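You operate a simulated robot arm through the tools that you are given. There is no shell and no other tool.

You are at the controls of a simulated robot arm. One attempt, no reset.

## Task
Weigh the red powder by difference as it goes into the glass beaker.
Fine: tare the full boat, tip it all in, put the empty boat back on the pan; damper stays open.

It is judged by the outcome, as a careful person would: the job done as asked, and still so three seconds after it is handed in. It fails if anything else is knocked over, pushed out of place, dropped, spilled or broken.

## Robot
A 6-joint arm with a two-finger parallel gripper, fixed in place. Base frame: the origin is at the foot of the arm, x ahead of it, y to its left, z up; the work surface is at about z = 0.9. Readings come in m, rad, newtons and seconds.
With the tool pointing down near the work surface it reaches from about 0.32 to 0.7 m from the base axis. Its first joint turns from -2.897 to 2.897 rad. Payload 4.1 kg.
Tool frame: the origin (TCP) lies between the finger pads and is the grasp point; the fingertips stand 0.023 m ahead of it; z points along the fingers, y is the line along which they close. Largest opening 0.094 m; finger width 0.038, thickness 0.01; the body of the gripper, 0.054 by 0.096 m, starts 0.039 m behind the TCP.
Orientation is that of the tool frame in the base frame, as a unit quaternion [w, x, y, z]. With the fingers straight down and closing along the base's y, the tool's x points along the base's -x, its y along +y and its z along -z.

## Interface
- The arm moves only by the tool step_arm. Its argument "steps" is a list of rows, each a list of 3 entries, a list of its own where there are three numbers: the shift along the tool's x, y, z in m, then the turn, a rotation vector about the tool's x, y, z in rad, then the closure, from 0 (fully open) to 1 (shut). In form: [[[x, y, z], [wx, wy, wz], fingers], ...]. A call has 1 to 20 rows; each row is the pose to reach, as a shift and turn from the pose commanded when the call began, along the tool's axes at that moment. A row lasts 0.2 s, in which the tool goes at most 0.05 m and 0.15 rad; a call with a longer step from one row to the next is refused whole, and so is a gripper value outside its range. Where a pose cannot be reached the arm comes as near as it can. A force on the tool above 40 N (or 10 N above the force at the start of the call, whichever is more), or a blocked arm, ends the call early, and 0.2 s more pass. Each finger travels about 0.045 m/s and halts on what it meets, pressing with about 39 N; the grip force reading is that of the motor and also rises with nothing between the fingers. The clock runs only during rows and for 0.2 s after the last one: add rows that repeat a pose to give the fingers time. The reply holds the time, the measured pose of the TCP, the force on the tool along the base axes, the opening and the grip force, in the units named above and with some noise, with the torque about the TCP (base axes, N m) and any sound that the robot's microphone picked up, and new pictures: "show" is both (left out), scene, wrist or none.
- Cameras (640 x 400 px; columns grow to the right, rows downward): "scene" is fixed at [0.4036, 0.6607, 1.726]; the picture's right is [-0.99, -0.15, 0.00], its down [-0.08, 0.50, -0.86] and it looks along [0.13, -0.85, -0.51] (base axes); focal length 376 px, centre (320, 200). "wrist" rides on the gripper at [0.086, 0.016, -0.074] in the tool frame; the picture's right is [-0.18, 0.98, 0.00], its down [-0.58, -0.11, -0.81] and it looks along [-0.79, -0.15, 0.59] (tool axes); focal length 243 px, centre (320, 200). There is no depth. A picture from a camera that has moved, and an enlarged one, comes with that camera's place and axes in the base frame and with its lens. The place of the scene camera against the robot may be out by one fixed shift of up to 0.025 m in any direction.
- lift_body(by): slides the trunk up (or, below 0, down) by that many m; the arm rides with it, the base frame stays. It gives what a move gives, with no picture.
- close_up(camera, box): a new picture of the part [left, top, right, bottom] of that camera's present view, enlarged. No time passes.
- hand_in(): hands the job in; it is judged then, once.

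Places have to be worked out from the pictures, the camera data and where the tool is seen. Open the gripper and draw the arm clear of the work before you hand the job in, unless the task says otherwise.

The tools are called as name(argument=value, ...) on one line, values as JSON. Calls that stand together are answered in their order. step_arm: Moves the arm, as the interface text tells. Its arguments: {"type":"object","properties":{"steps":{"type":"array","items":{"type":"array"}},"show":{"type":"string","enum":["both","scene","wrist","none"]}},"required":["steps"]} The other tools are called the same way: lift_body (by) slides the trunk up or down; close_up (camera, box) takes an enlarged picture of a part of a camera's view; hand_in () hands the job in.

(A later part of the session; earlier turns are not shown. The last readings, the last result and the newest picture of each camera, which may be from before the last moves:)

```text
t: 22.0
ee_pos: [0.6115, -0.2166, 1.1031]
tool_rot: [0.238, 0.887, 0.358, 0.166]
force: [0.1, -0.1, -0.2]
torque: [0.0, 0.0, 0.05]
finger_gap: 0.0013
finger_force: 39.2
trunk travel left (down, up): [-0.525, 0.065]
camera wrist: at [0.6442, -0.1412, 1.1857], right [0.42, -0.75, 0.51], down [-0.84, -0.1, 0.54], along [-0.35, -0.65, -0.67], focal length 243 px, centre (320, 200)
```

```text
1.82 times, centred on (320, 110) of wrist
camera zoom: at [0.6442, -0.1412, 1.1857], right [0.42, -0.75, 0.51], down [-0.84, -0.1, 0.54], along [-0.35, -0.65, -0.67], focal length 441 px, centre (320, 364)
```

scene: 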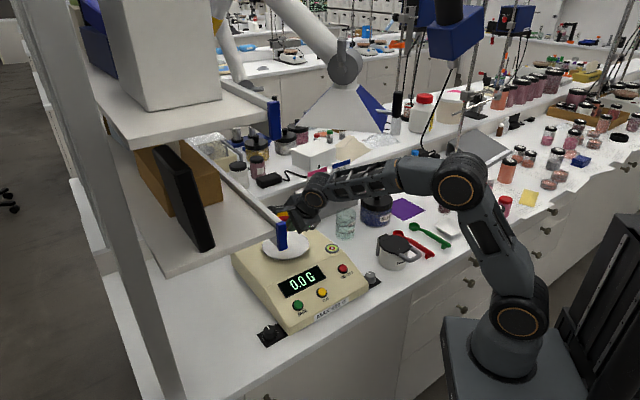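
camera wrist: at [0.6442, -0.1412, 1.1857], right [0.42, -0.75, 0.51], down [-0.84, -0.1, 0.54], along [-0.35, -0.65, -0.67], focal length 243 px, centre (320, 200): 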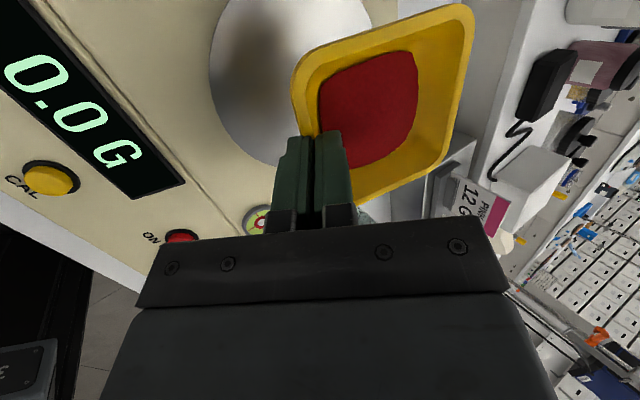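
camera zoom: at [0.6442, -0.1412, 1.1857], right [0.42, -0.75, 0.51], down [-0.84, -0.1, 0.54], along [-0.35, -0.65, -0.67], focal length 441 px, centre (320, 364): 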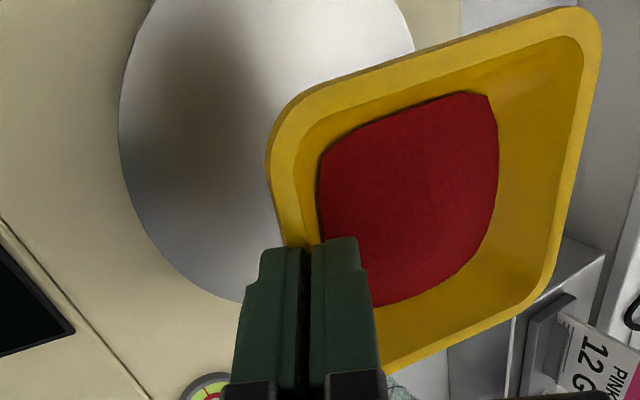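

The boat centre sits within about 5 mm of the pan centre, which I refine to (0.647, -0.252). I'll level the pitch by 3° and lower 6 cm towards the pan.

step_arm(steps=[[[-0.0015, -0.0065, 0.01], [0.025, 0, 0], 1], [[-0.003, -0.013, 0.02], [0.05, 0, 0], 1], [[-0.0045, -0.0195, 0.03], [0.05, 0, 0], 1], [[-0.006, -0.026, 0.04], [0.05, 0, 0], 1], [[-0.0074, -0.0325, 0.0498], [0.05, 0, 0], 1], [[-0.0074, -0.0325, 0.0498], [0.05, 0, 0], 1]])

close_up(camera="scene", box=[230, 190, 350, 290])

close_up(camera="wrist", box=[160, 0, 480, 220])

```text
t: 23.4
ee_pos: [0.6102, -0.2149, 1.0438]
tool_rot: [0.216, 0.893, 0.362, 0.158]
force: [-0.8, 0.7, -0.2]
torque: [0.0, 0.01, 0.03]
finger_gap: 0.0013
finger_force: 38.7
trunk travel left (down, up): [-0.525, 0.065]
camera wrist: at [0.647, -0.1425, 1.1272], right [0.44, -0.76, 0.47], down [-0.82, -0.13, 0.56], along [-0.37, -0.63, -0.68], focal length 243 px, centre (320, 200)
```

scene: 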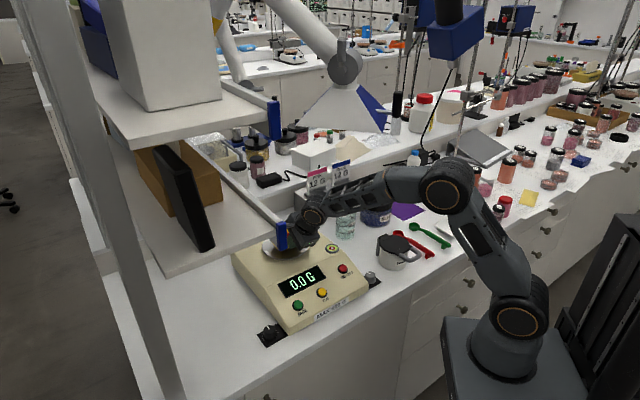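
wrist: 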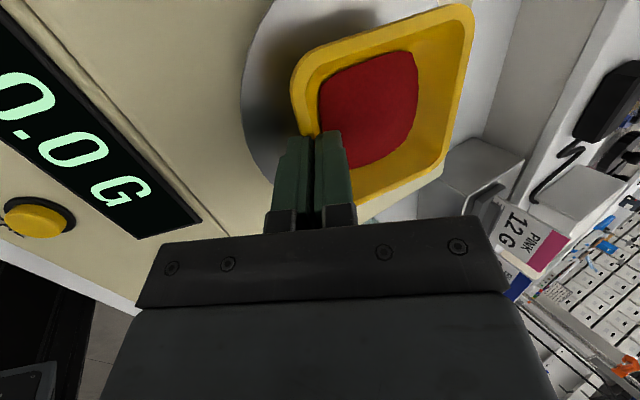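

```text
4.00 times, centred on (290, 240) of scene
camera zoom: at [0.4036, 0.6607, 1.726], right [-0.99, -0.15, 0.0], down [-0.08, 0.5, -0.86], along [0.13, -0.85, -0.51], focal length 1503 px, centre (440, 40)
```

zoom: 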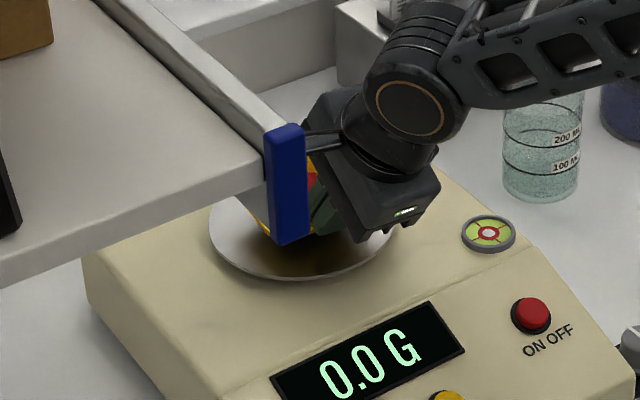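

```text
1.82 times, centred on (320, 110) of wrist
camera zoom: at [0.647, -0.1425, 1.1272], right [0.44, -0.76, 0.47], down [-0.82, -0.13, 0.56], along [-0.37, -0.63, -0.68], focal length 441 px, centre (320, 364)
```

zoom: 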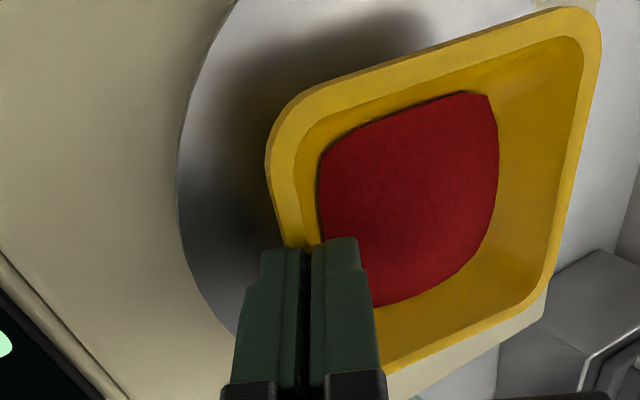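

The display still reads 0.0 g and my estimate leaves about 1 cm to go. I'll lower 1 cm gently and check the display and force.

step_arm(steps=[[[-0.0006, -0.0025, 0.0043], [0, 0, 0], 1], [[-0.0013, -0.005, 0.0086], [0, 0, 0], 1], [[-0.0013, -0.005, 0.0086], [0, 0, 0], 1]], show="wrist")

close_up(camera="scene", box=[230, 190, 350, 310])

```text
t: 24.2
ee_pos: [0.61, -0.2153, 1.0374]
tool_rot: [0.218, 0.892, 0.362, 0.161]
force: [1.3, 0.2, 21.1]
torque: [-0.43, -0.13, 0.03]
finger_gap: 0.0014
finger_force: 39.2
trunk travel left (down, up): [-0.525, 0.065]
camera wrist: at [0.6456, -0.1417, 1.1209], right [0.44, -0.76, 0.47], down [-0.82, -0.13, 0.56], along [-0.37, -0.63, -0.68], focal length 243 px, centre (320, 200)
```

wrist: 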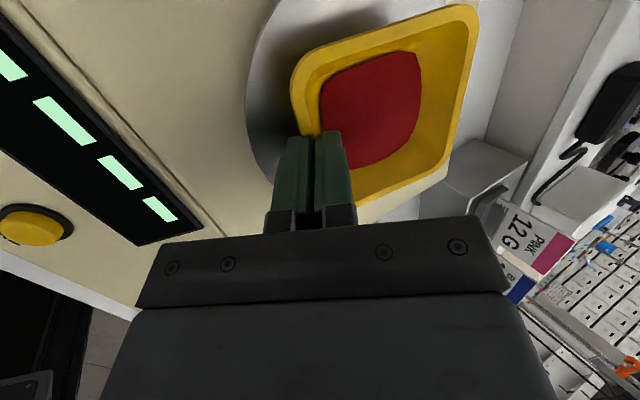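

```text
3.33 times, centred on (290, 250) of scene
camera zoom: at [0.4036, 0.6607, 1.726], right [-0.99, -0.15, 0.0], down [-0.08, 0.5, -0.86], along [0.13, -0.85, -0.51], focal length 1253 px, centre (420, 33)
```

zoom: 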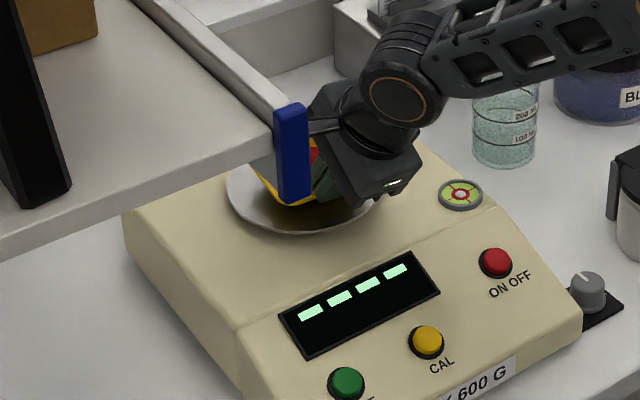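

The boat has touched down, with 21 N on the pan and the display overloaded. I'll ease up about 3 mm to relieve it before opening.

step_arm(steps=[[[0.0003, 0.0013, -0.0022], [0, 0, 0], 1], [[0.0003, 0.0013, -0.0022], [0, 0, 0], 1]], show="wrist")

close_up(camera="scene", box=[230, 190, 350, 310])

```text
t: 24.8
ee_pos: [0.61, -0.2147, 1.037]
tool_rot: [0.216, 0.892, 0.363, 0.159]
force: [4.2, 0.7, 16.3]
torque: [-0.27, -0.29, 0.09]
finger_gap: 0.0014
finger_force: 39.6
trunk travel left (down, up): [-0.525, 0.065]
camera wrist: at [0.6457, -0.1421, 1.1209], right [0.44, -0.76, 0.47], down [-0.82, -0.13, 0.56], along [-0.37, -0.63, -0.68], focal length 243 px, centre (320, 200)
```

wrist: 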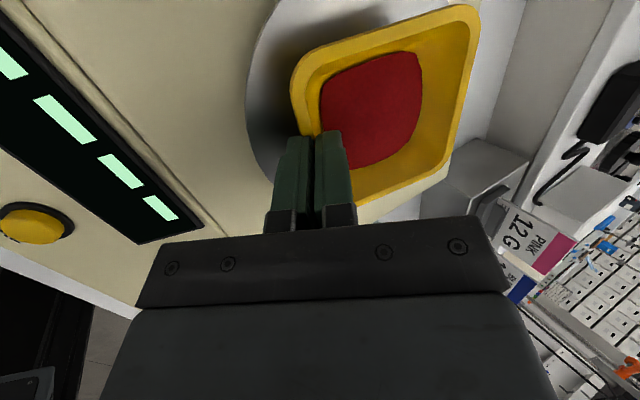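

```text
3.33 times, centred on (290, 250) of scene
camera zoom: at [0.4036, 0.6607, 1.726], right [-0.99, -0.15, 0.0], down [-0.08, 0.5, -0.86], along [0.13, -0.85, -0.51], focal length 1253 px, centre (420, 33)
```

zoom: 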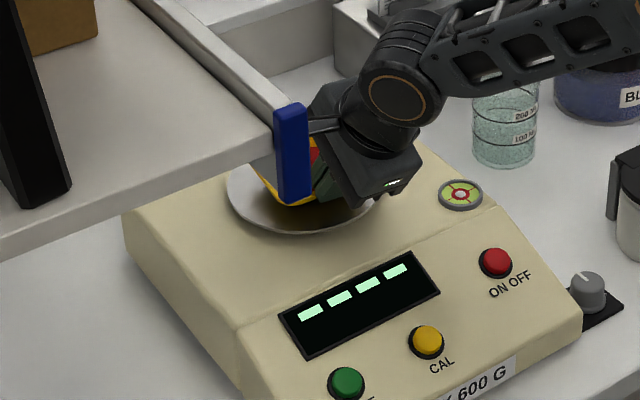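

There's still 16 N on it, so I'll ease up another 2.5 mm.

step_arm(steps=[[[0.0003, 0.0013, -0.0022], [0, 0, 0], 1], [[0.0003, 0.0013, -0.0022], [0, 0, 0], 1]], show="none")

close_up(camera="scene", box=[230, 190, 350, 310])

```text
t: 25.4
ee_pos: [0.6085, -0.214, 1.0375]
tool_rot: [0.215, 0.893, 0.363, 0.157]
force: [1.6, -1.4, 6.4]
torque: [-0.08, -0.15, 0.02]
finger_gap: 0.0013
finger_force: 38.9
trunk travel left (down, up): [-0.525, 0.065]
```

```text
3.33 times, centred on (290, 250) of scene
camera zoom: at [0.4036, 0.6607, 1.726], right [-0.99, -0.15, 0.0], down [-0.08, 0.5, -0.86], along [0.13, -0.85, -0.51], focal length 1253 px, centre (420, 33)
```

zoom: 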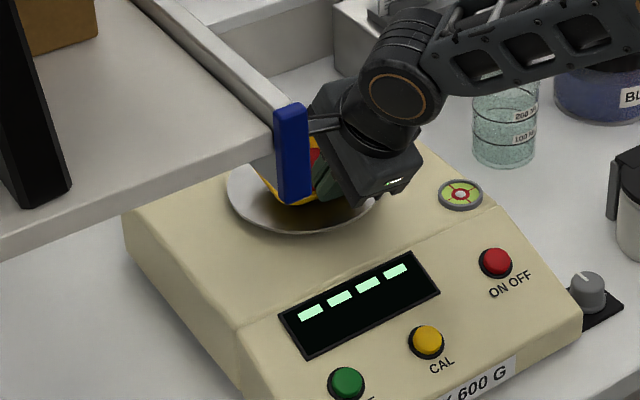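

Down to 6.4 N, so I'll rise 1 mm more and then open the fingers gradually to release the boat.

step_arm(steps=[[[0.0001, 0.0006, -0.0011], [0, 0, 0], 1], [[0.0001, 0.0006, -0.0011], [0, 0, 0], 0.97], [[0.0001, 0.0006, -0.0011], [0, 0, 0], 0.94], [[0.0001, 0.0006, -0.0011], [0, 0, 0], 0.9], [[0.0001, 0.0006, -0.0011], [0, 0, 0], 0.86], [[0.0001, 0.0006, -0.0011], [0, 0, 0], 0.83], [[0.0001, 0.0006, -0.0011], [0, 0, 0], 0.83]], show="wrist")

close_up(camera="scene", box=[230, 190, 350, 310])

close_up(camera="wrist", box=[200, 0, 500, 220])

```text
t: 27.0
ee_pos: [0.6105, -0.2137, 1.0405]
tool_rot: [0.216, 0.893, 0.363, 0.158]
force: [0.2, -0.6, -0.6]
torque: [0.01, 0.01, -0.05]
finger_gap: 0.0159
finger_force: 0.0
trunk travel left (down, up): [-0.525, 0.065]
camera wrist: at [0.6461, -0.1424, 1.1237], right [0.44, -0.76, 0.47], down [-0.82, -0.13, 0.56], along [-0.37, -0.63, -0.68], focal length 243 px, centre (320, 200)
```

wrist: 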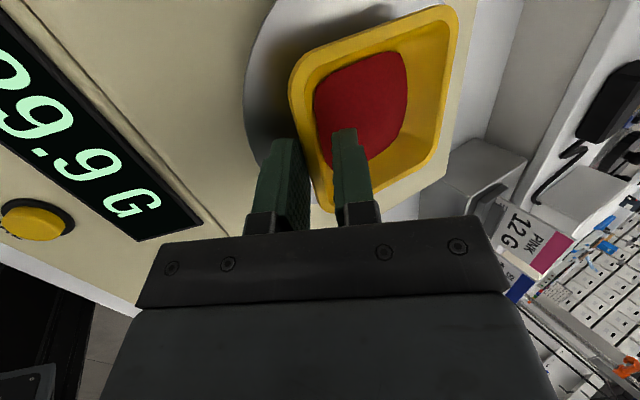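

```text
3.33 times, centred on (290, 250) of scene
camera zoom: at [0.4036, 0.6607, 1.726], right [-0.99, -0.15, 0.0], down [-0.08, 0.5, -0.86], along [0.13, -0.85, -0.51], focal length 1253 px, centre (420, 33)
```

zoom: 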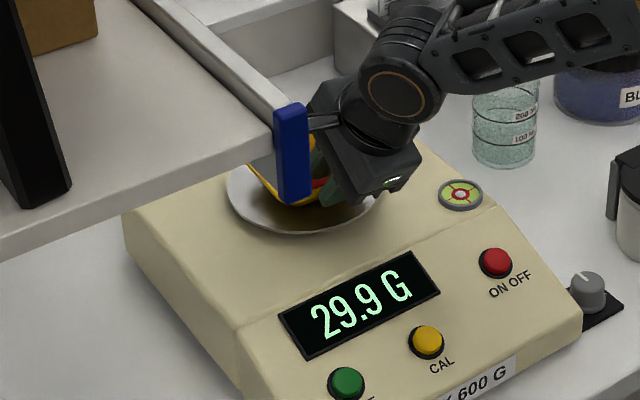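

```text
1.82 times, centred on (350, 110) of wrist
camera zoom: at [0.6461, -0.1424, 1.1237], right [0.44, -0.76, 0.47], down [-0.82, -0.13, 0.56], along [-0.37, -0.63, -0.68], focal length 441 px, centre (266, 364)
```

zoom: 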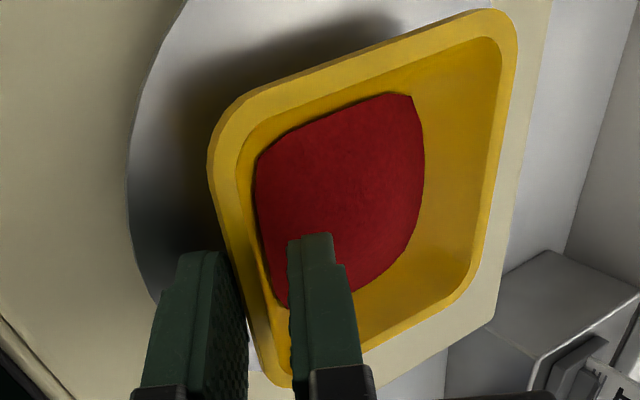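

The balance reads 29.9 g with the boat released and level. I'll withdraw along the tool axis in small steps first.

step_arm(steps=[[[0, 0, -0.005], [0, 0, 0], 0.83], [[0, 0, -0.01], [0, 0, 0], 0.83], [[0, 0, -0.02], [0, 0, 0], 0.83], [[0, 0, -0.04], [0, 0, 0], 0.83], [[0, 0, -0.07], [0, 0, 0], 0.83], [[0, 0, -0.1], [0, 0, 0], 0.83], [[0, 0, -0.1], [0, 0, 0], 0.83]])

close_up(camera="scene", box=[230, 190, 350, 310])

close_up(camera="wrist", box=[200, 0, 500, 220])

```text
t: 28.6
ee_pos: [0.5668, -0.1871, 1.1245]
tool_rot: [0.215, 0.893, 0.364, 0.157]
force: [0.0, -0.2, 0.7]
torque: [0.01, 0.01, -0.02]
finger_gap: 0.0161
finger_force: 0.1
trunk travel left (down, up): [-0.525, 0.065]
camera wrist: at [0.6033, -0.1149, 1.2079], right [0.44, -0.76, 0.47], down [-0.82, -0.13, 0.56], along [-0.37, -0.63, -0.68], focal length 243 px, centre (320, 200)
```

scene: 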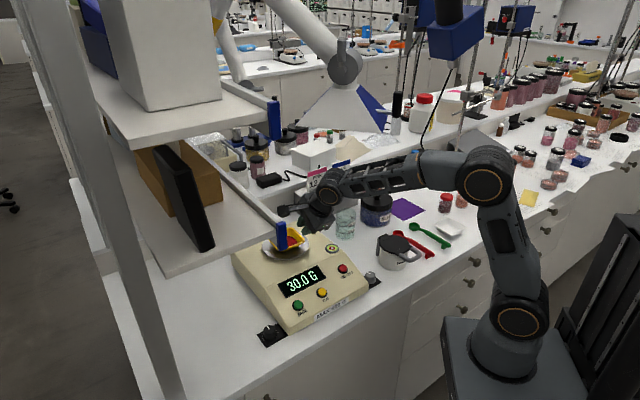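
wrist: 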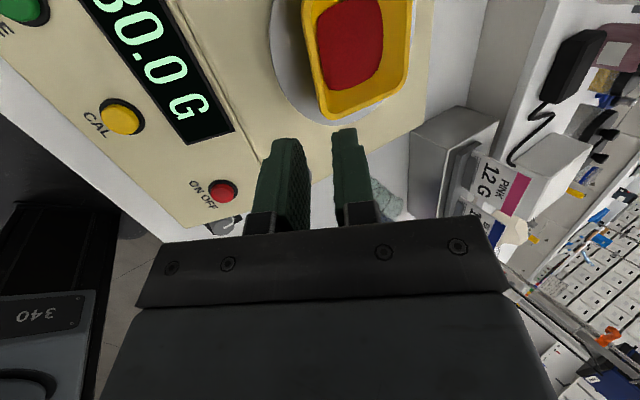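

```text
3.33 times, centred on (290, 250) of scene
camera zoom: at [0.4036, 0.6607, 1.726], right [-0.99, -0.15, 0.0], down [-0.08, 0.5, -0.86], along [0.13, -0.85, -0.51], focal length 1253 px, centre (420, 33)
```

zoom: 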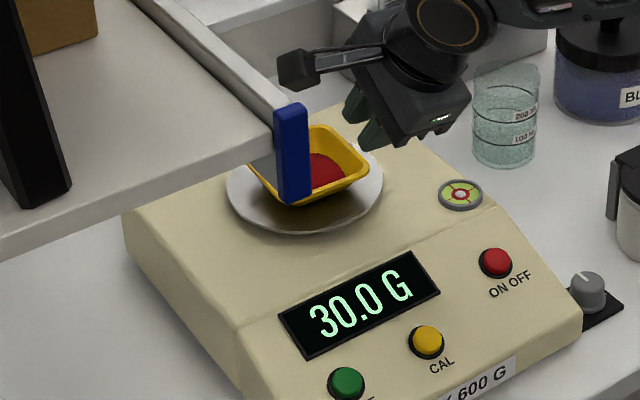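

```text
1.82 times, centred on (350, 110) of wrist
camera zoom: at [0.6033, -0.1149, 1.2079], right [0.44, -0.76, 0.47], down [-0.82, -0.13, 0.56], along [-0.37, -0.63, -0.68], focal length 441 px, centre (266, 364)
```

zoom: 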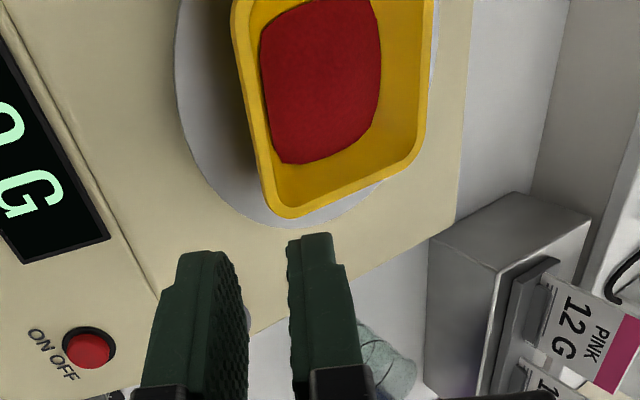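

Display reads 30.0 g with the boat centred on the pan. Next is TARE, near (0.566, -0.047, 0.96). I'll retreat, close the fingers, and straighten the tool for a button press.

step_arm(steps=[[[-0.006, -0.015, -0.03], [0, 0, 0], 1], [[-0.012, -0.03, -0.045], [0.13, 0, 0], 1], [[-0.018, -0.045, -0.055], [0.26, 0, 0], 1], [[-0.024, -0.06, -0.066], [0.4, 0, 0], 1], [[-0.0296, -0.0741, -0.077], [0.525, 0, 0], 1], [[-0.0296, -0.0741, -0.077], [0.525, 0, 0], 1]], show="wrist")

```text
t: 30.0
ee_pos: [0.469, -0.1381, 1.1524]
tool_rot: [-0.024, 0.918, 0.392, 0.058]
force: [1.2, 0.1, 0.0]
torque: [-0.02, 0.01, 0.01]
finger_gap: 0.0001
finger_force: 38.4
trunk travel left (down, up): [-0.525, 0.065]
camera wrist: at [0.533, -0.0943, 1.2381], right [0.58, -0.81, -0.02], down [-0.55, -0.41, 0.73], along [-0.6, -0.41, -0.69], focal length 243 px, centre (320, 200)
```

wrist: 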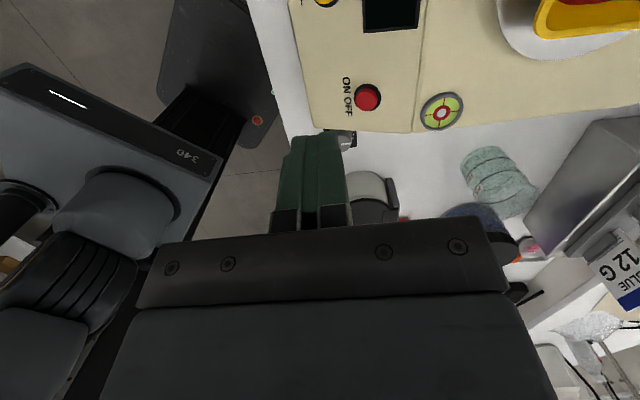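

The tool is now nearly vertical and clear. I'll yaw back so the camera faces the button panel and look for TARE.

step_arm(steps=[[[0.0048, -0.0092, 0.0006], [0.018, 0, -0.1426], 1], [[0.0097, -0.0183, 0.0012], [0.036, 0, -0.2851], 1], [[0.0145, -0.0275, 0.0018], [0.0539, 0, -0.4277], 1], [[0.0193, -0.0366, 0.0024], [0.0719, 0, -0.5702], 1], [[0.0241, -0.0458, 0.003], [0.0899, 0.001, -0.7128], 1], [[0.029, -0.055, 0.0036], [0.1079, 0.001, -0.8553], 1], [[0.0338, -0.0641, 0.0041], [0.1258, 0.001, -0.9979], 1], [[0.0386, -0.0733, 0.0047], [0.1438, 0.0016, -1.1404], 1], [[0.0434, -0.0824, 0.0053], [0.1618, 0.0018, -1.283], 1], [[0.0483, -0.0916, 0.0059], [0.1798, 0.002, -1.4255], 1], [[0.0531, -0.1007, 0.0065], [0.1977, 0.0022, -1.5681], 1], [[0.0579, -0.1099, 0.0071], [0.2157, 0.0024, -1.7106], 1], [[0.0579, -0.1099, 0.0071], [0.2157, 0.0024, -1.7106], 1]])

```text
t: 32.8
ee_pos: [0.429, -0.0197, 1.1515]
tool_rot: [-0.059, 0.3, 0.952, 0.019]
force: [0.2, -1.2, -1.0]
torque: [-0.03, 0.0, 0.01]
finger_gap: 0.0
finger_force: 39.1
trunk travel left (down, up): [-0.525, 0.065]
camera wrist: at [0.3759, 0.0366, 1.2364], right [0.71, 0.7, -0.02], down [0.49, -0.48, 0.73], along [0.5, -0.53, -0.68], focal length 243 px, centre (320, 200)
```

scene: 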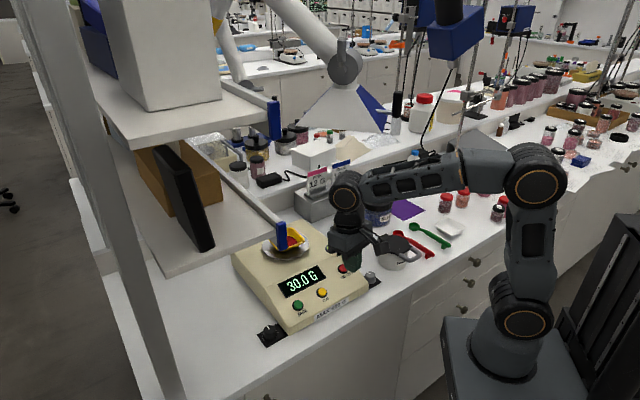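
wrist: 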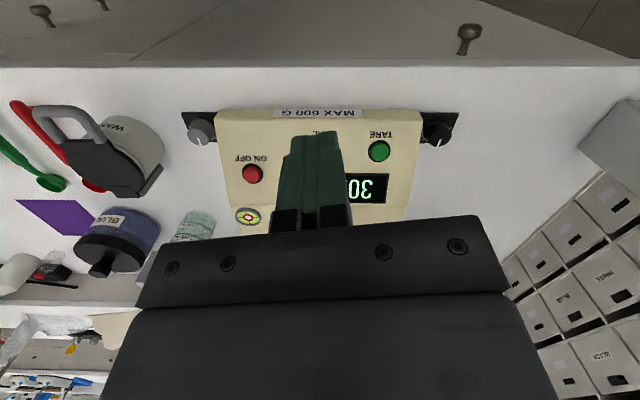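

TARE triangulates to about (0.569, -0.054, 0.951) on a panel sloping about 25°. I'll tilt the closed fingers to match and bring them to a few centimetres off the button.

step_arm(steps=[[[-0.022, 0.0087, 0.0194], [0, -0.079, 0], 1], [[-0.0439, 0.0173, 0.0387], [0, -0.158, 0], 1], [[-0.0659, 0.026, 0.0581], [0, -0.237, 0], 1], [[-0.0878, 0.0347, 0.0775], [0, -0.315, 0], 1], [[-0.1098, 0.0433, 0.0968], [0, -0.394, 0], 1], [[-0.1317, 0.052, 0.1162], [0, -0.473, 0], 1], [[-0.1317, 0.052, 0.1162], [0, -0.473, 0], 1]])

close_up(camera="scene", box=[230, 220, 380, 330])

close_up(camera="wrist", box=[220, 60, 480, 230])

```text
t: 34.4
ee_pos: [0.5568, -0.0467, 1.0184]
tool_rot: [0.166, 0.297, 0.939, -0.052]
force: [-0.6, 0.5, 0.1]
torque: [-0.02, 0.01, 0.01]
finger_gap: 0.0001
finger_force: 39.2
trunk travel left (down, up): [-0.525, 0.065]
camera wrist: at [0.4779, 0.0287, 1.0594], right [0.71, 0.7, 0.07], down [0.16, -0.25, 0.96], along [0.69, -0.67, -0.28], focal length 243 px, centre (320, 200)
```

scene: 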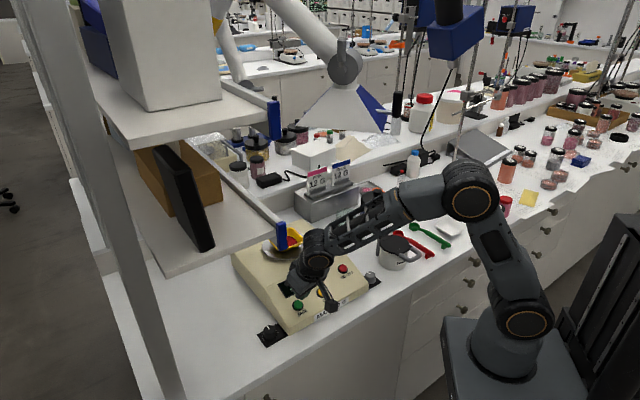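
wrist: 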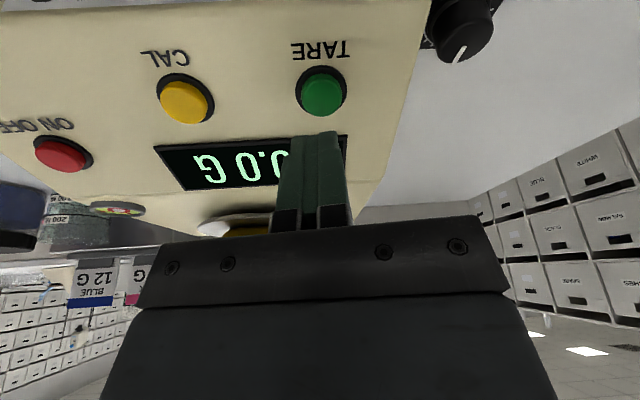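

```text
3.64 times, centred on (305, 275) of scene
camera zoom: at [0.4036, 0.6607, 1.726], right [-0.99, -0.15, 0.0], down [-0.08, 0.5, -0.86], along [0.13, -0.85, -0.51], focal length 1367 px, centre (374, -73)
```

zoom: 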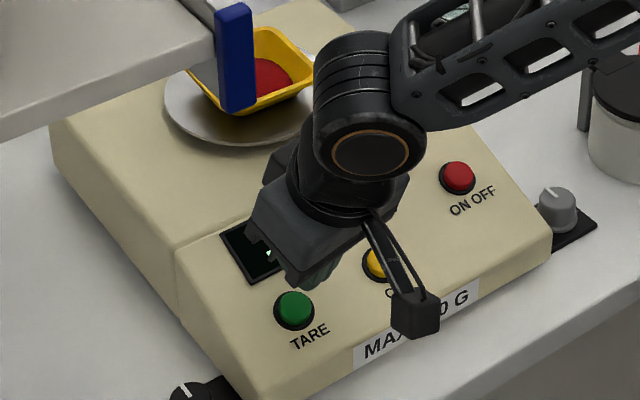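

```text
2.35 times, centred on (350, 145) of wrist
camera zoom: at [0.4779, 0.0287, 1.0594], right [0.71, 0.7, 0.07], down [0.16, -0.25, 0.96], along [0.69, -0.67, -0.28], focal length 571 px, centre (249, 329)
```

zoom: 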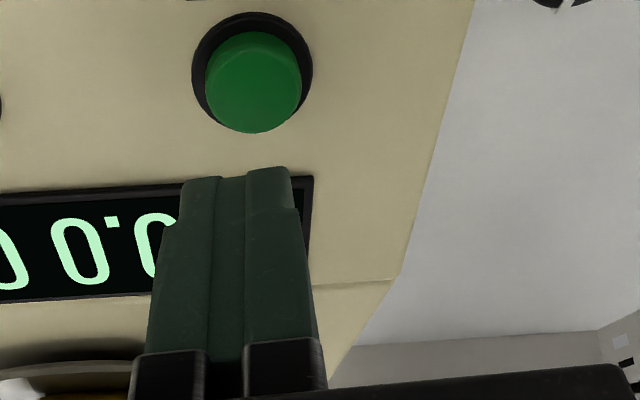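

The TARE button shows clearly at about (0.568, -0.052, 0.957), which is 1 cm towards the robot from the tool axis. I'll align over it, stop about 9 mm short, and check.

step_arm(steps=[[[0.0098, 0.0024, 0.01], [0, 0, 0], 1], [[0.0098, 0.0024, 0.02], [0, 0, 0], 1], [[0.0098, 0.0024, 0.03], [0, 0, 0], 1], [[0.0098, 0.0024, 0.03], [0, 0, 0], 1]], show="wrist")

close_up(camera="scene", box=[260, 260, 340, 320])

close_up(camera="wrist", box=[220, 60, 480, 230])

```text
t: 35.4
ee_pos: [0.5561, -0.0444, 0.9875]
tool_rot: [0.166, 0.297, 0.939, -0.052]
force: [-0.4, -0.3, 0.3]
torque: [-0.01, 0.0, 0.01]
finger_gap: 0.0
finger_force: 38.5
trunk travel left (down, up): [-0.525, 0.065]
camera wrist: at [0.4786, 0.0298, 1.0291], right [0.71, 0.7, 0.06], down [0.16, -0.25, 0.96], along [0.69, -0.67, -0.28], focal length 243 px, centre (320, 200)
```

wrist: 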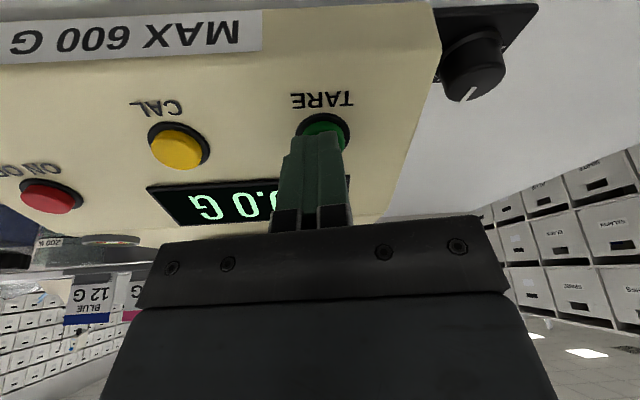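

```text
6.67 times, centred on (300, 290) of scene
camera zoom: at [0.4036, 0.6607, 1.726], right [-0.99, -0.15, 0.0], down [-0.08, 0.5, -0.86], along [0.13, -0.85, -0.51], focal length 2505 px, centre (453, -400)
```

zoom: 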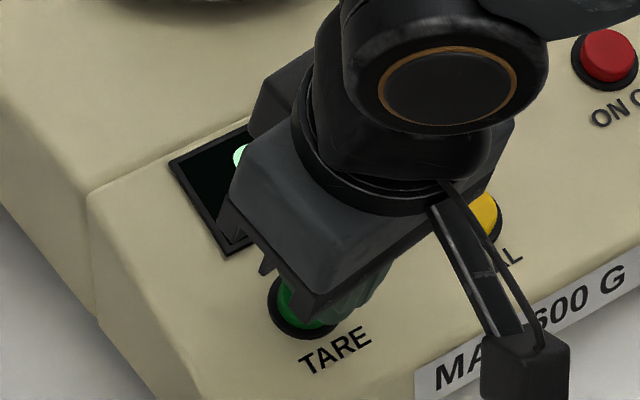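

```text
2.35 times, centred on (350, 145) of wrist
camera zoom: at [0.4786, 0.0298, 1.0291], right [0.71, 0.7, 0.06], down [0.16, -0.25, 0.96], along [0.69, -0.67, -0.28], focal length 571 px, centre (249, 329)
```

zoom: 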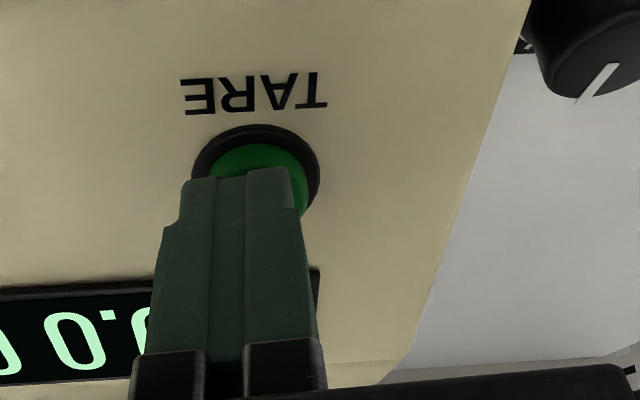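

The tip is centred on the button to within about 2 mm. I'll press slowly along the tool axis.

step_arm(steps=[[[0, 0.002, 0.004], [0, 0, 0], 1], [[0, 0.002, 0.007], [0, 0, 0], 1], [[0, 0.002, 0.009], [0, 0, 0], 1], [[0, 0.002, 0.011], [0, 0, 0], 1]], show="wrist")

```text
t: 36.4
ee_pos: [0.559, -0.0456, 0.9786]
tool_rot: [0.167, 0.296, 0.939, -0.051]
force: [-3.2, 0.7, 9.6]
torque: [-0.08, -0.04, 0.02]
finger_gap: 0.0
finger_force: 38.5
trunk travel left (down, up): [-0.525, 0.065]
heard: click
camera wrist: at [0.4824, 0.0299, 1.0197], right [0.71, 0.7, 0.07], down [0.16, -0.25, 0.96], along [0.69, -0.67, -0.28], focal length 243 px, centre (320, 200)
```

wrist: 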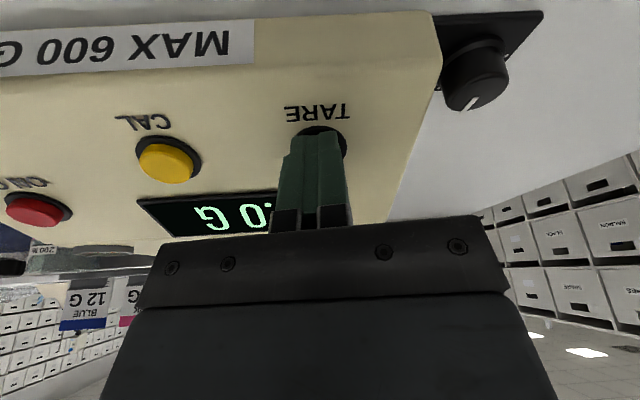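

A click was heard at 9.6 N and the reading seems to be changing. I'll retract along the tool axis and read the display.

step_arm(steps=[[[0, 0, -0.01], [0, 0, 0], 1], [[0, 0, -0.03], [0, 0, 0], 1], [[0, 0, -0.06], [0, 0, 0], 1], [[-0.02, 0, -0.09], [0, 0, 0], 1], [[0.01, 0, -0.11], [0, 0, 0], 1], [[0.04, 0, -0.13], [0, 0, 0], 1], [[0.06, 0, -0.15], [0, 0, 0], 1], [[0.06, 0, -0.15], [0, 0, 0], 1]])

close_up(camera="scene", box=[230, 200, 380, 310])

close_up(camera="wrist", box=[120, 0, 520, 220])

```text
t: 38.2
ee_pos: [0.4717, 0.017, 1.0971]
tool_rot: [0.166, 0.297, 0.939, -0.051]
force: [-0.1, 0.6, 0.0]
torque: [-0.01, -0.03, 0.0]
finger_gap: 0.0002
finger_force: 39.0
trunk travel left (down, up): [-0.525, 0.065]
camera wrist: at [0.3931, 0.0912, 1.1384], right [0.71, 0.7, 0.06], down [0.16, -0.25, 0.96], along [0.69, -0.67, -0.28], focal length 243 px, centre (320, 200)
```

scene: 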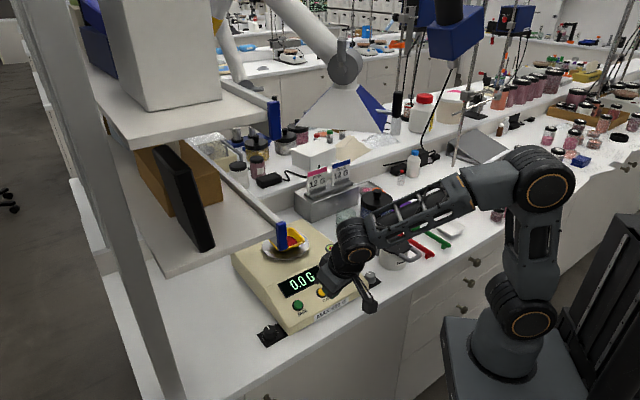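
wrist: 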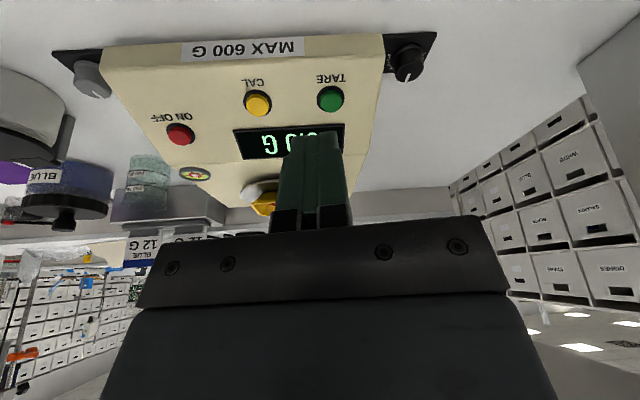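

```text
3.64 times, centred on (305, 255) of scene
camera zoom: at [0.4036, 0.6607, 1.726], right [-0.99, -0.15, 0.0], down [-0.08, 0.5, -0.86], along [0.13, -0.85, -0.51], focal length 1367 px, centre (374, 0)
```

zoom: 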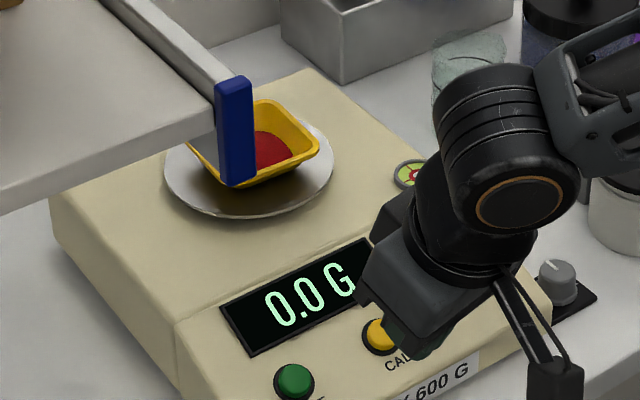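

```text
1.60 times, centred on (320, 110) of wrist
camera zoom: at [0.3931, 0.0912, 1.1384], right [0.71, 0.7, 0.06], down [0.16, -0.25, 0.96], along [0.69, -0.67, -0.28], focal length 388 px, centre (320, 344)
```

zoom: 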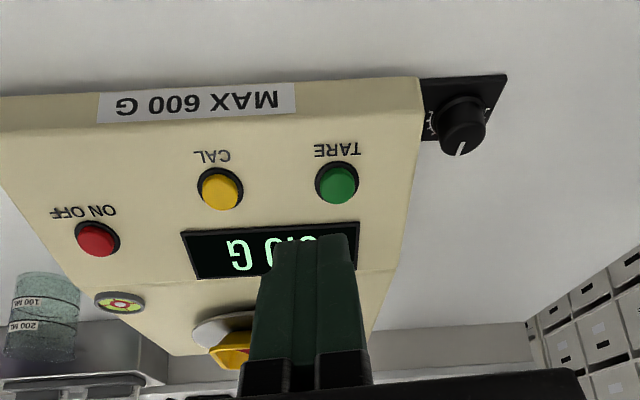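

The display now reads 0.0 g with the full boat, so the tare worked. I'll go to a pre-grasp for the boat's side wall on the beaker side, with a lean that lets me dump it by rolling outward.

step_arm(steps=[[[-0.0276, -0.0229, 0.0119], [-0.0496, -0.0369, 0.0466], 1], [[-0.0551, -0.0459, 0.0238], [-0.0991, -0.0737, 0.0932], 0.9], [[-0.0827, -0.0688, 0.0357], [-0.1487, -0.1106, 0.1397], 0.81], [[-0.1102, -0.0917, 0.0476], [-0.1982, -0.1475, 0.1863], 0.81], [[-0.1378, -0.1146, 0.0594], [-0.2478, -0.1843, 0.2329], 0.81], [[-0.1653, -0.1376, 0.0713], [-0.2973, -0.2212, 0.2795], 0.81], [[-0.1929, -0.1605, 0.0832], [-0.3469, -0.258, 0.326], 0.81], [[-0.2204, -0.1834, 0.0951], [-0.3964, -0.2949, 0.3726], 0.81], [[-0.2204, -0.1834, 0.0951], [-0.3964, -0.2949, 0.3726], 0.81]])

close_up(camera="wrist", box=[200, 60, 460, 240])

close_up(camera="scene", box=[230, 190, 380, 300])

```text
t: 40.2
ee_pos: [0.5638, -0.2715, 1.0823]
tool_rot: [0.362, 0.416, 0.825, 0.121]
force: [0.6, -1.1, 0.2]
torque: [0.01, 0.0, 0.01]
finger_gap: 0.0179
finger_force: 0.1
trunk travel left (down, up): [-0.525, 0.065]
camera wrist: at [0.4881, -0.1867, 1.1006], right [0.66, 0.47, 0.58], down [-0.4, -0.44, 0.81], along [0.64, -0.77, -0.1], focal length 243 px, centre (320, 200)
```

scene: 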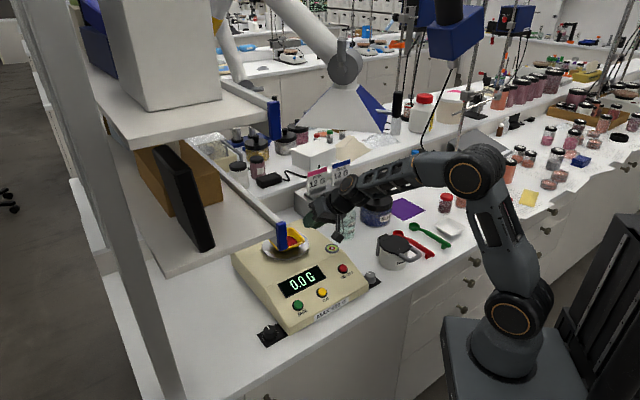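
wrist: 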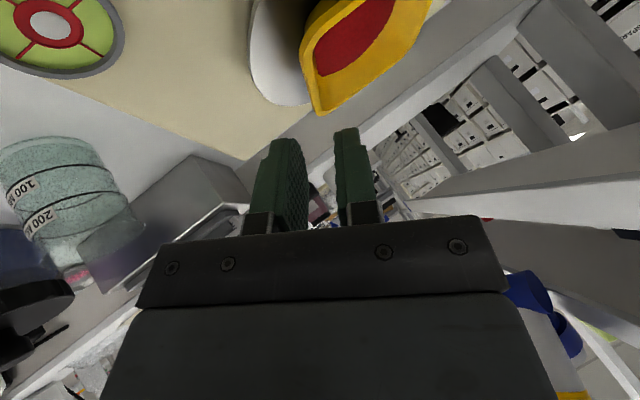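

```text
2.22 times, centred on (330, 150) of wrist
camera zoom: at [0.4881, -0.1867, 1.1006], right [0.66, 0.47, 0.58], down [-0.4, -0.44, 0.81], along [0.64, -0.77, -0.1], focal length 539 px, centre (298, 311)
```

zoom: 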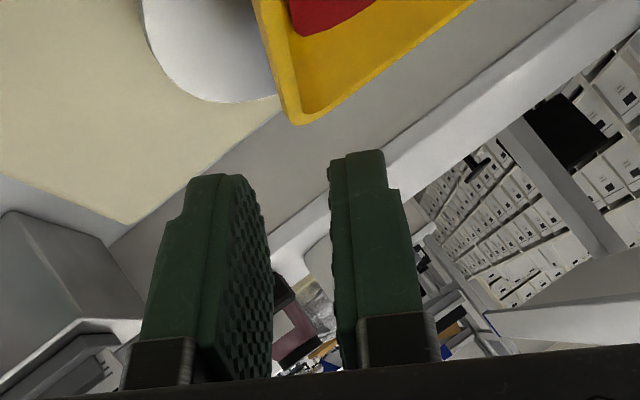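

```text
3.64 times, centred on (305, 245) of scene
camera zoom: at [0.4036, 0.6607, 1.726], right [-0.99, -0.15, 0.0], down [-0.08, 0.5, -0.86], along [0.13, -0.85, -0.51], focal length 1367 px, centre (374, 36)
```

zoom: 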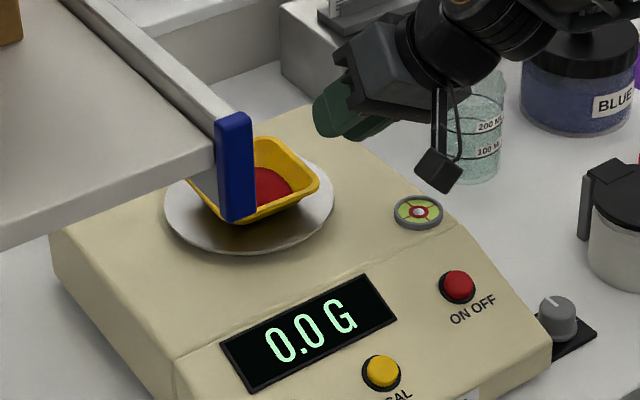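

The side wall's rim measures at z≈1.023 and lies nearly in line with the finger gap. I'll advance along the tool axis most of the way with a 4 mm correction and check.

step_arm(steps=[[[0.0005, -0.0043, 0.016], [0, 0, 0], 0.81], [[0.001, -0.0043, 0.032], [0, 0, 0], 0.81], [[0.0015, -0.0043, 0.045], [0, 0, 0], 0.81], [[0.0015, -0.0043, 0.045], [0, 0, 0], 0.81]], show="wrist")

close_up(camera="wrist", box=[220, 60, 480, 240])

close_up(camera="scene", box=[250, 200, 350, 275])

```text
t: 41.2
ee_pos: [0.5912, -0.2784, 1.0487]
tool_rot: [0.362, 0.415, 0.826, 0.122]
force: [0.2, -0.1, 0.5]
torque: [0.04, -0.02, 0.0]
finger_gap: 0.0179
finger_force: 0.0
trunk travel left (down, up): [-0.525, 0.065]
camera wrist: at [0.5149, -0.1928, 1.0668], right [0.66, 0.47, 0.58], down [-0.4, -0.44, 0.81], along [0.64, -0.77, -0.1], focal length 243 px, centre (320, 200)
```

wrist: 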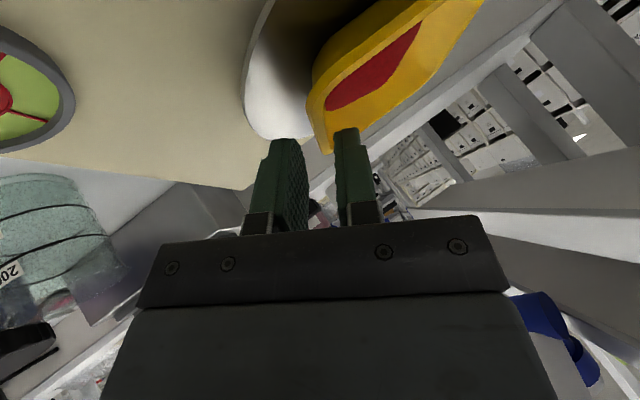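

```text
2.22 times, centred on (350, 150) of wrist
camera zoom: at [0.5149, -0.1928, 1.0668], right [0.66, 0.47, 0.58], down [-0.4, -0.44, 0.81], along [0.64, -0.77, -0.1], focal length 539 px, centre (253, 311)
```

zoom: 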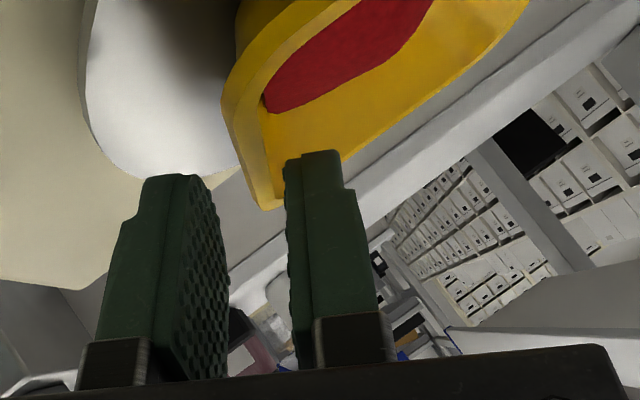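

```text
5.33 times, centred on (300, 238) of scene
camera zoom: at [0.4036, 0.6607, 1.726], right [-0.99, -0.15, 0.0], down [-0.08, 0.5, -0.86], along [0.13, -0.85, -0.51], focal length 2004 px, centre (427, 0)
```

zoom: 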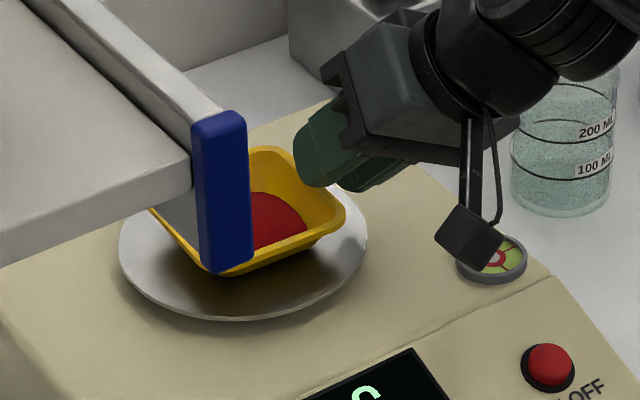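

The wall is centred in the finger gap to within 1 mm. I'll advance another 15 mm and close on it.

step_arm(steps=[[[0, 0.0005, 0.008], [0, 0, 0], 0.81], [[0, 0.0005, 0.015], [0, 0, 0], 0.81], [[0, 0.0005, 0.015], [0, 0, 0], 0.86], [[0, 0.0005, 0.015], [0, 0, 0], 0.9], [[0, 0.0005, 0.015], [0, 0, 0], 0.95], [[0, 0.0005, 0.015], [0, 0, 0], 1.0], [[0, 0.0005, 0.015], [0, 0, 0], 1.0], [[0, 0.0005, 0.015], [0, 0, 0], 1.0]], show="wrist")

close_up(camera="wrist", box=[220, 60, 480, 240])

close_up(camera="scene", box=[240, 200, 360, 300])

```text
t: 43.0
ee_pos: [0.6028, -0.2774, 1.0387]
tool_rot: [0.362, 0.415, 0.826, 0.121]
force: [0.9, 0.7, -0.7]
torque: [-0.02, 0.0, -0.02]
finger_gap: 0.0013
finger_force: 39.0
trunk travel left (down, up): [-0.525, 0.065]
camera wrist: at [0.5266, -0.1935, 1.057], right [0.66, 0.47, 0.58], down [-0.4, -0.44, 0.81], along [0.64, -0.77, -0.1], focal length 243 px, centre (320, 200)
```

wrist: 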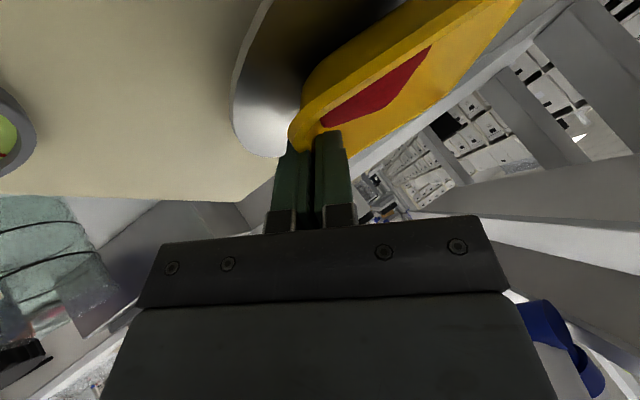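

```text
2.22 times, centred on (350, 150) of wrist
camera zoom: at [0.5266, -0.1935, 1.057], right [0.66, 0.47, 0.58], down [-0.4, -0.44, 0.81], along [0.64, -0.77, -0.1], focal length 539 px, centre (253, 311)
```

zoom: 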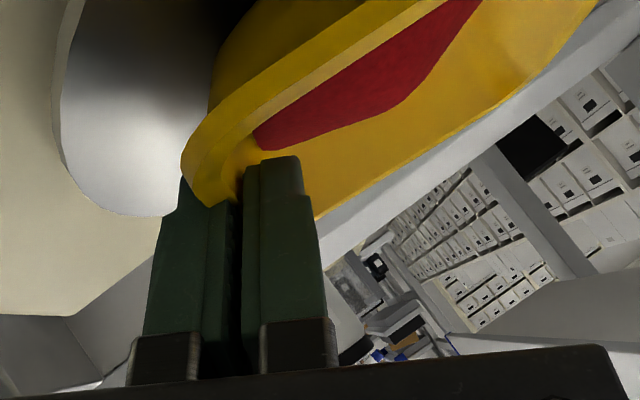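

```text
4.00 times, centred on (300, 250) of scene
camera zoom: at [0.4036, 0.6607, 1.726], right [-0.99, -0.15, 0.0], down [-0.08, 0.5, -0.86], along [0.13, -0.85, -0.51], focal length 1503 px, centre (400, 0)
```

zoom: 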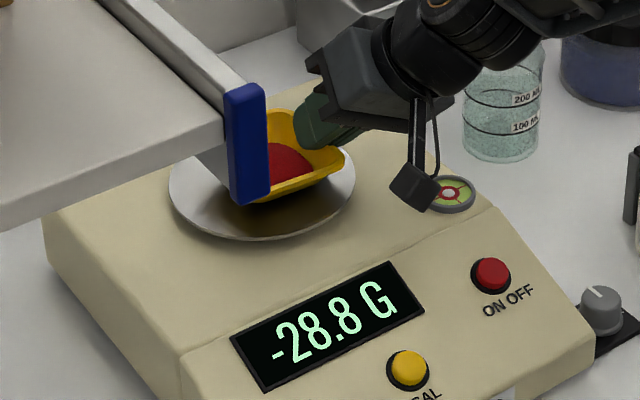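

The wall is gripped and the display shows -28.8 g as the gripper takes the weight. I'll lift 3 cm straight up and check the hold.

step_arm(steps=[[[-0.005, 0.005, -0.0071], [0, 0, 0], 1], [[-0.0099, 0.01, -0.0142], [0, 0, 0], 1], [[-0.0149, 0.015, -0.0213], [0, 0, 0], 1], [[-0.0199, 0.02, -0.0284], [0, 0, 0], 1], [[-0.0249, 0.025, -0.0355], [0, 0, 0], 1], [[-0.0249, 0.025, -0.0355], [0, 0, 0], 1]])

close_up(camera="wrist", box=[220, 0, 540, 240])

close_up(camera="scene", box=[240, 190, 360, 290])

```text
t: 44.4
ee_pos: [0.6023, -0.2791, 1.089]
tool_rot: [0.362, 0.415, 0.826, 0.122]
force: [-0.6, 0.1, -0.4]
torque: [-0.02, 0.0, 0.01]
finger_gap: 0.0016
finger_force: 39.0
trunk travel left (down, up): [-0.525, 0.065]
camera wrist: at [0.5269, -0.1937, 1.1067], right [0.66, 0.47, 0.58], down [-0.4, -0.44, 0.81], along [0.64, -0.77, -0.1], focal length 243 px, centre (320, 200)
```

scene: 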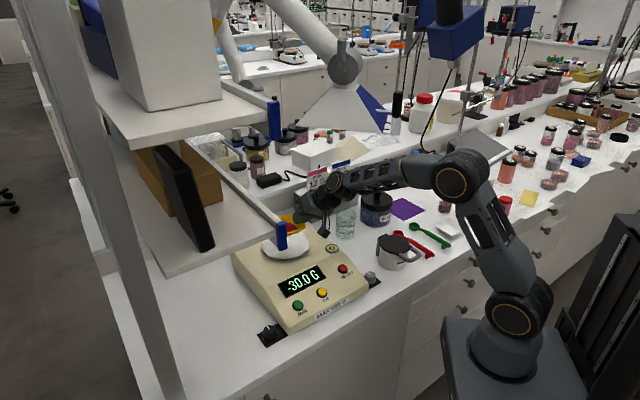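
wrist: 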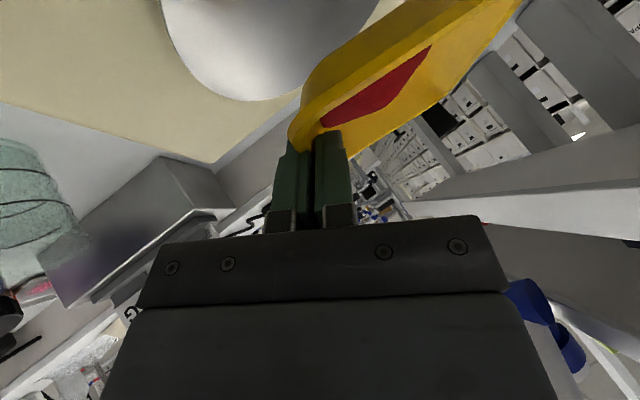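

```text
1.67 times, centred on (380, 120) of wrist
camera zoom: at [0.5269, -0.1937, 1.1067], right [0.66, 0.47, 0.58], down [-0.4, -0.44, 0.81], along [0.64, -0.77, -0.1], focal length 404 px, centre (220, 333)
```

zoom: 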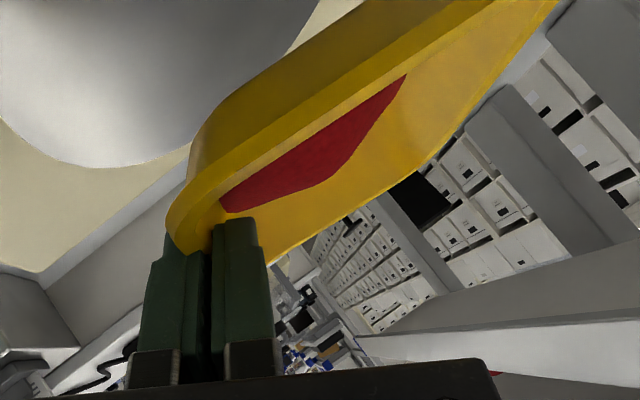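

```text
4.00 times, centred on (300, 240) of scene
camera zoom: at [0.4036, 0.6607, 1.726], right [-0.99, -0.15, 0.0], down [-0.08, 0.5, -0.86], along [0.13, -0.85, -0.51], focal length 1503 px, centre (400, 40)
```

zoom: 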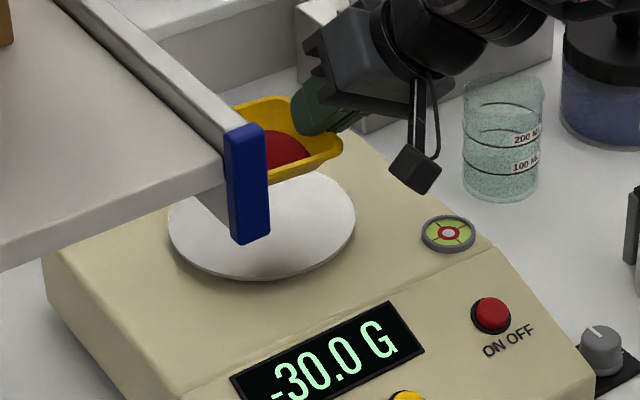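

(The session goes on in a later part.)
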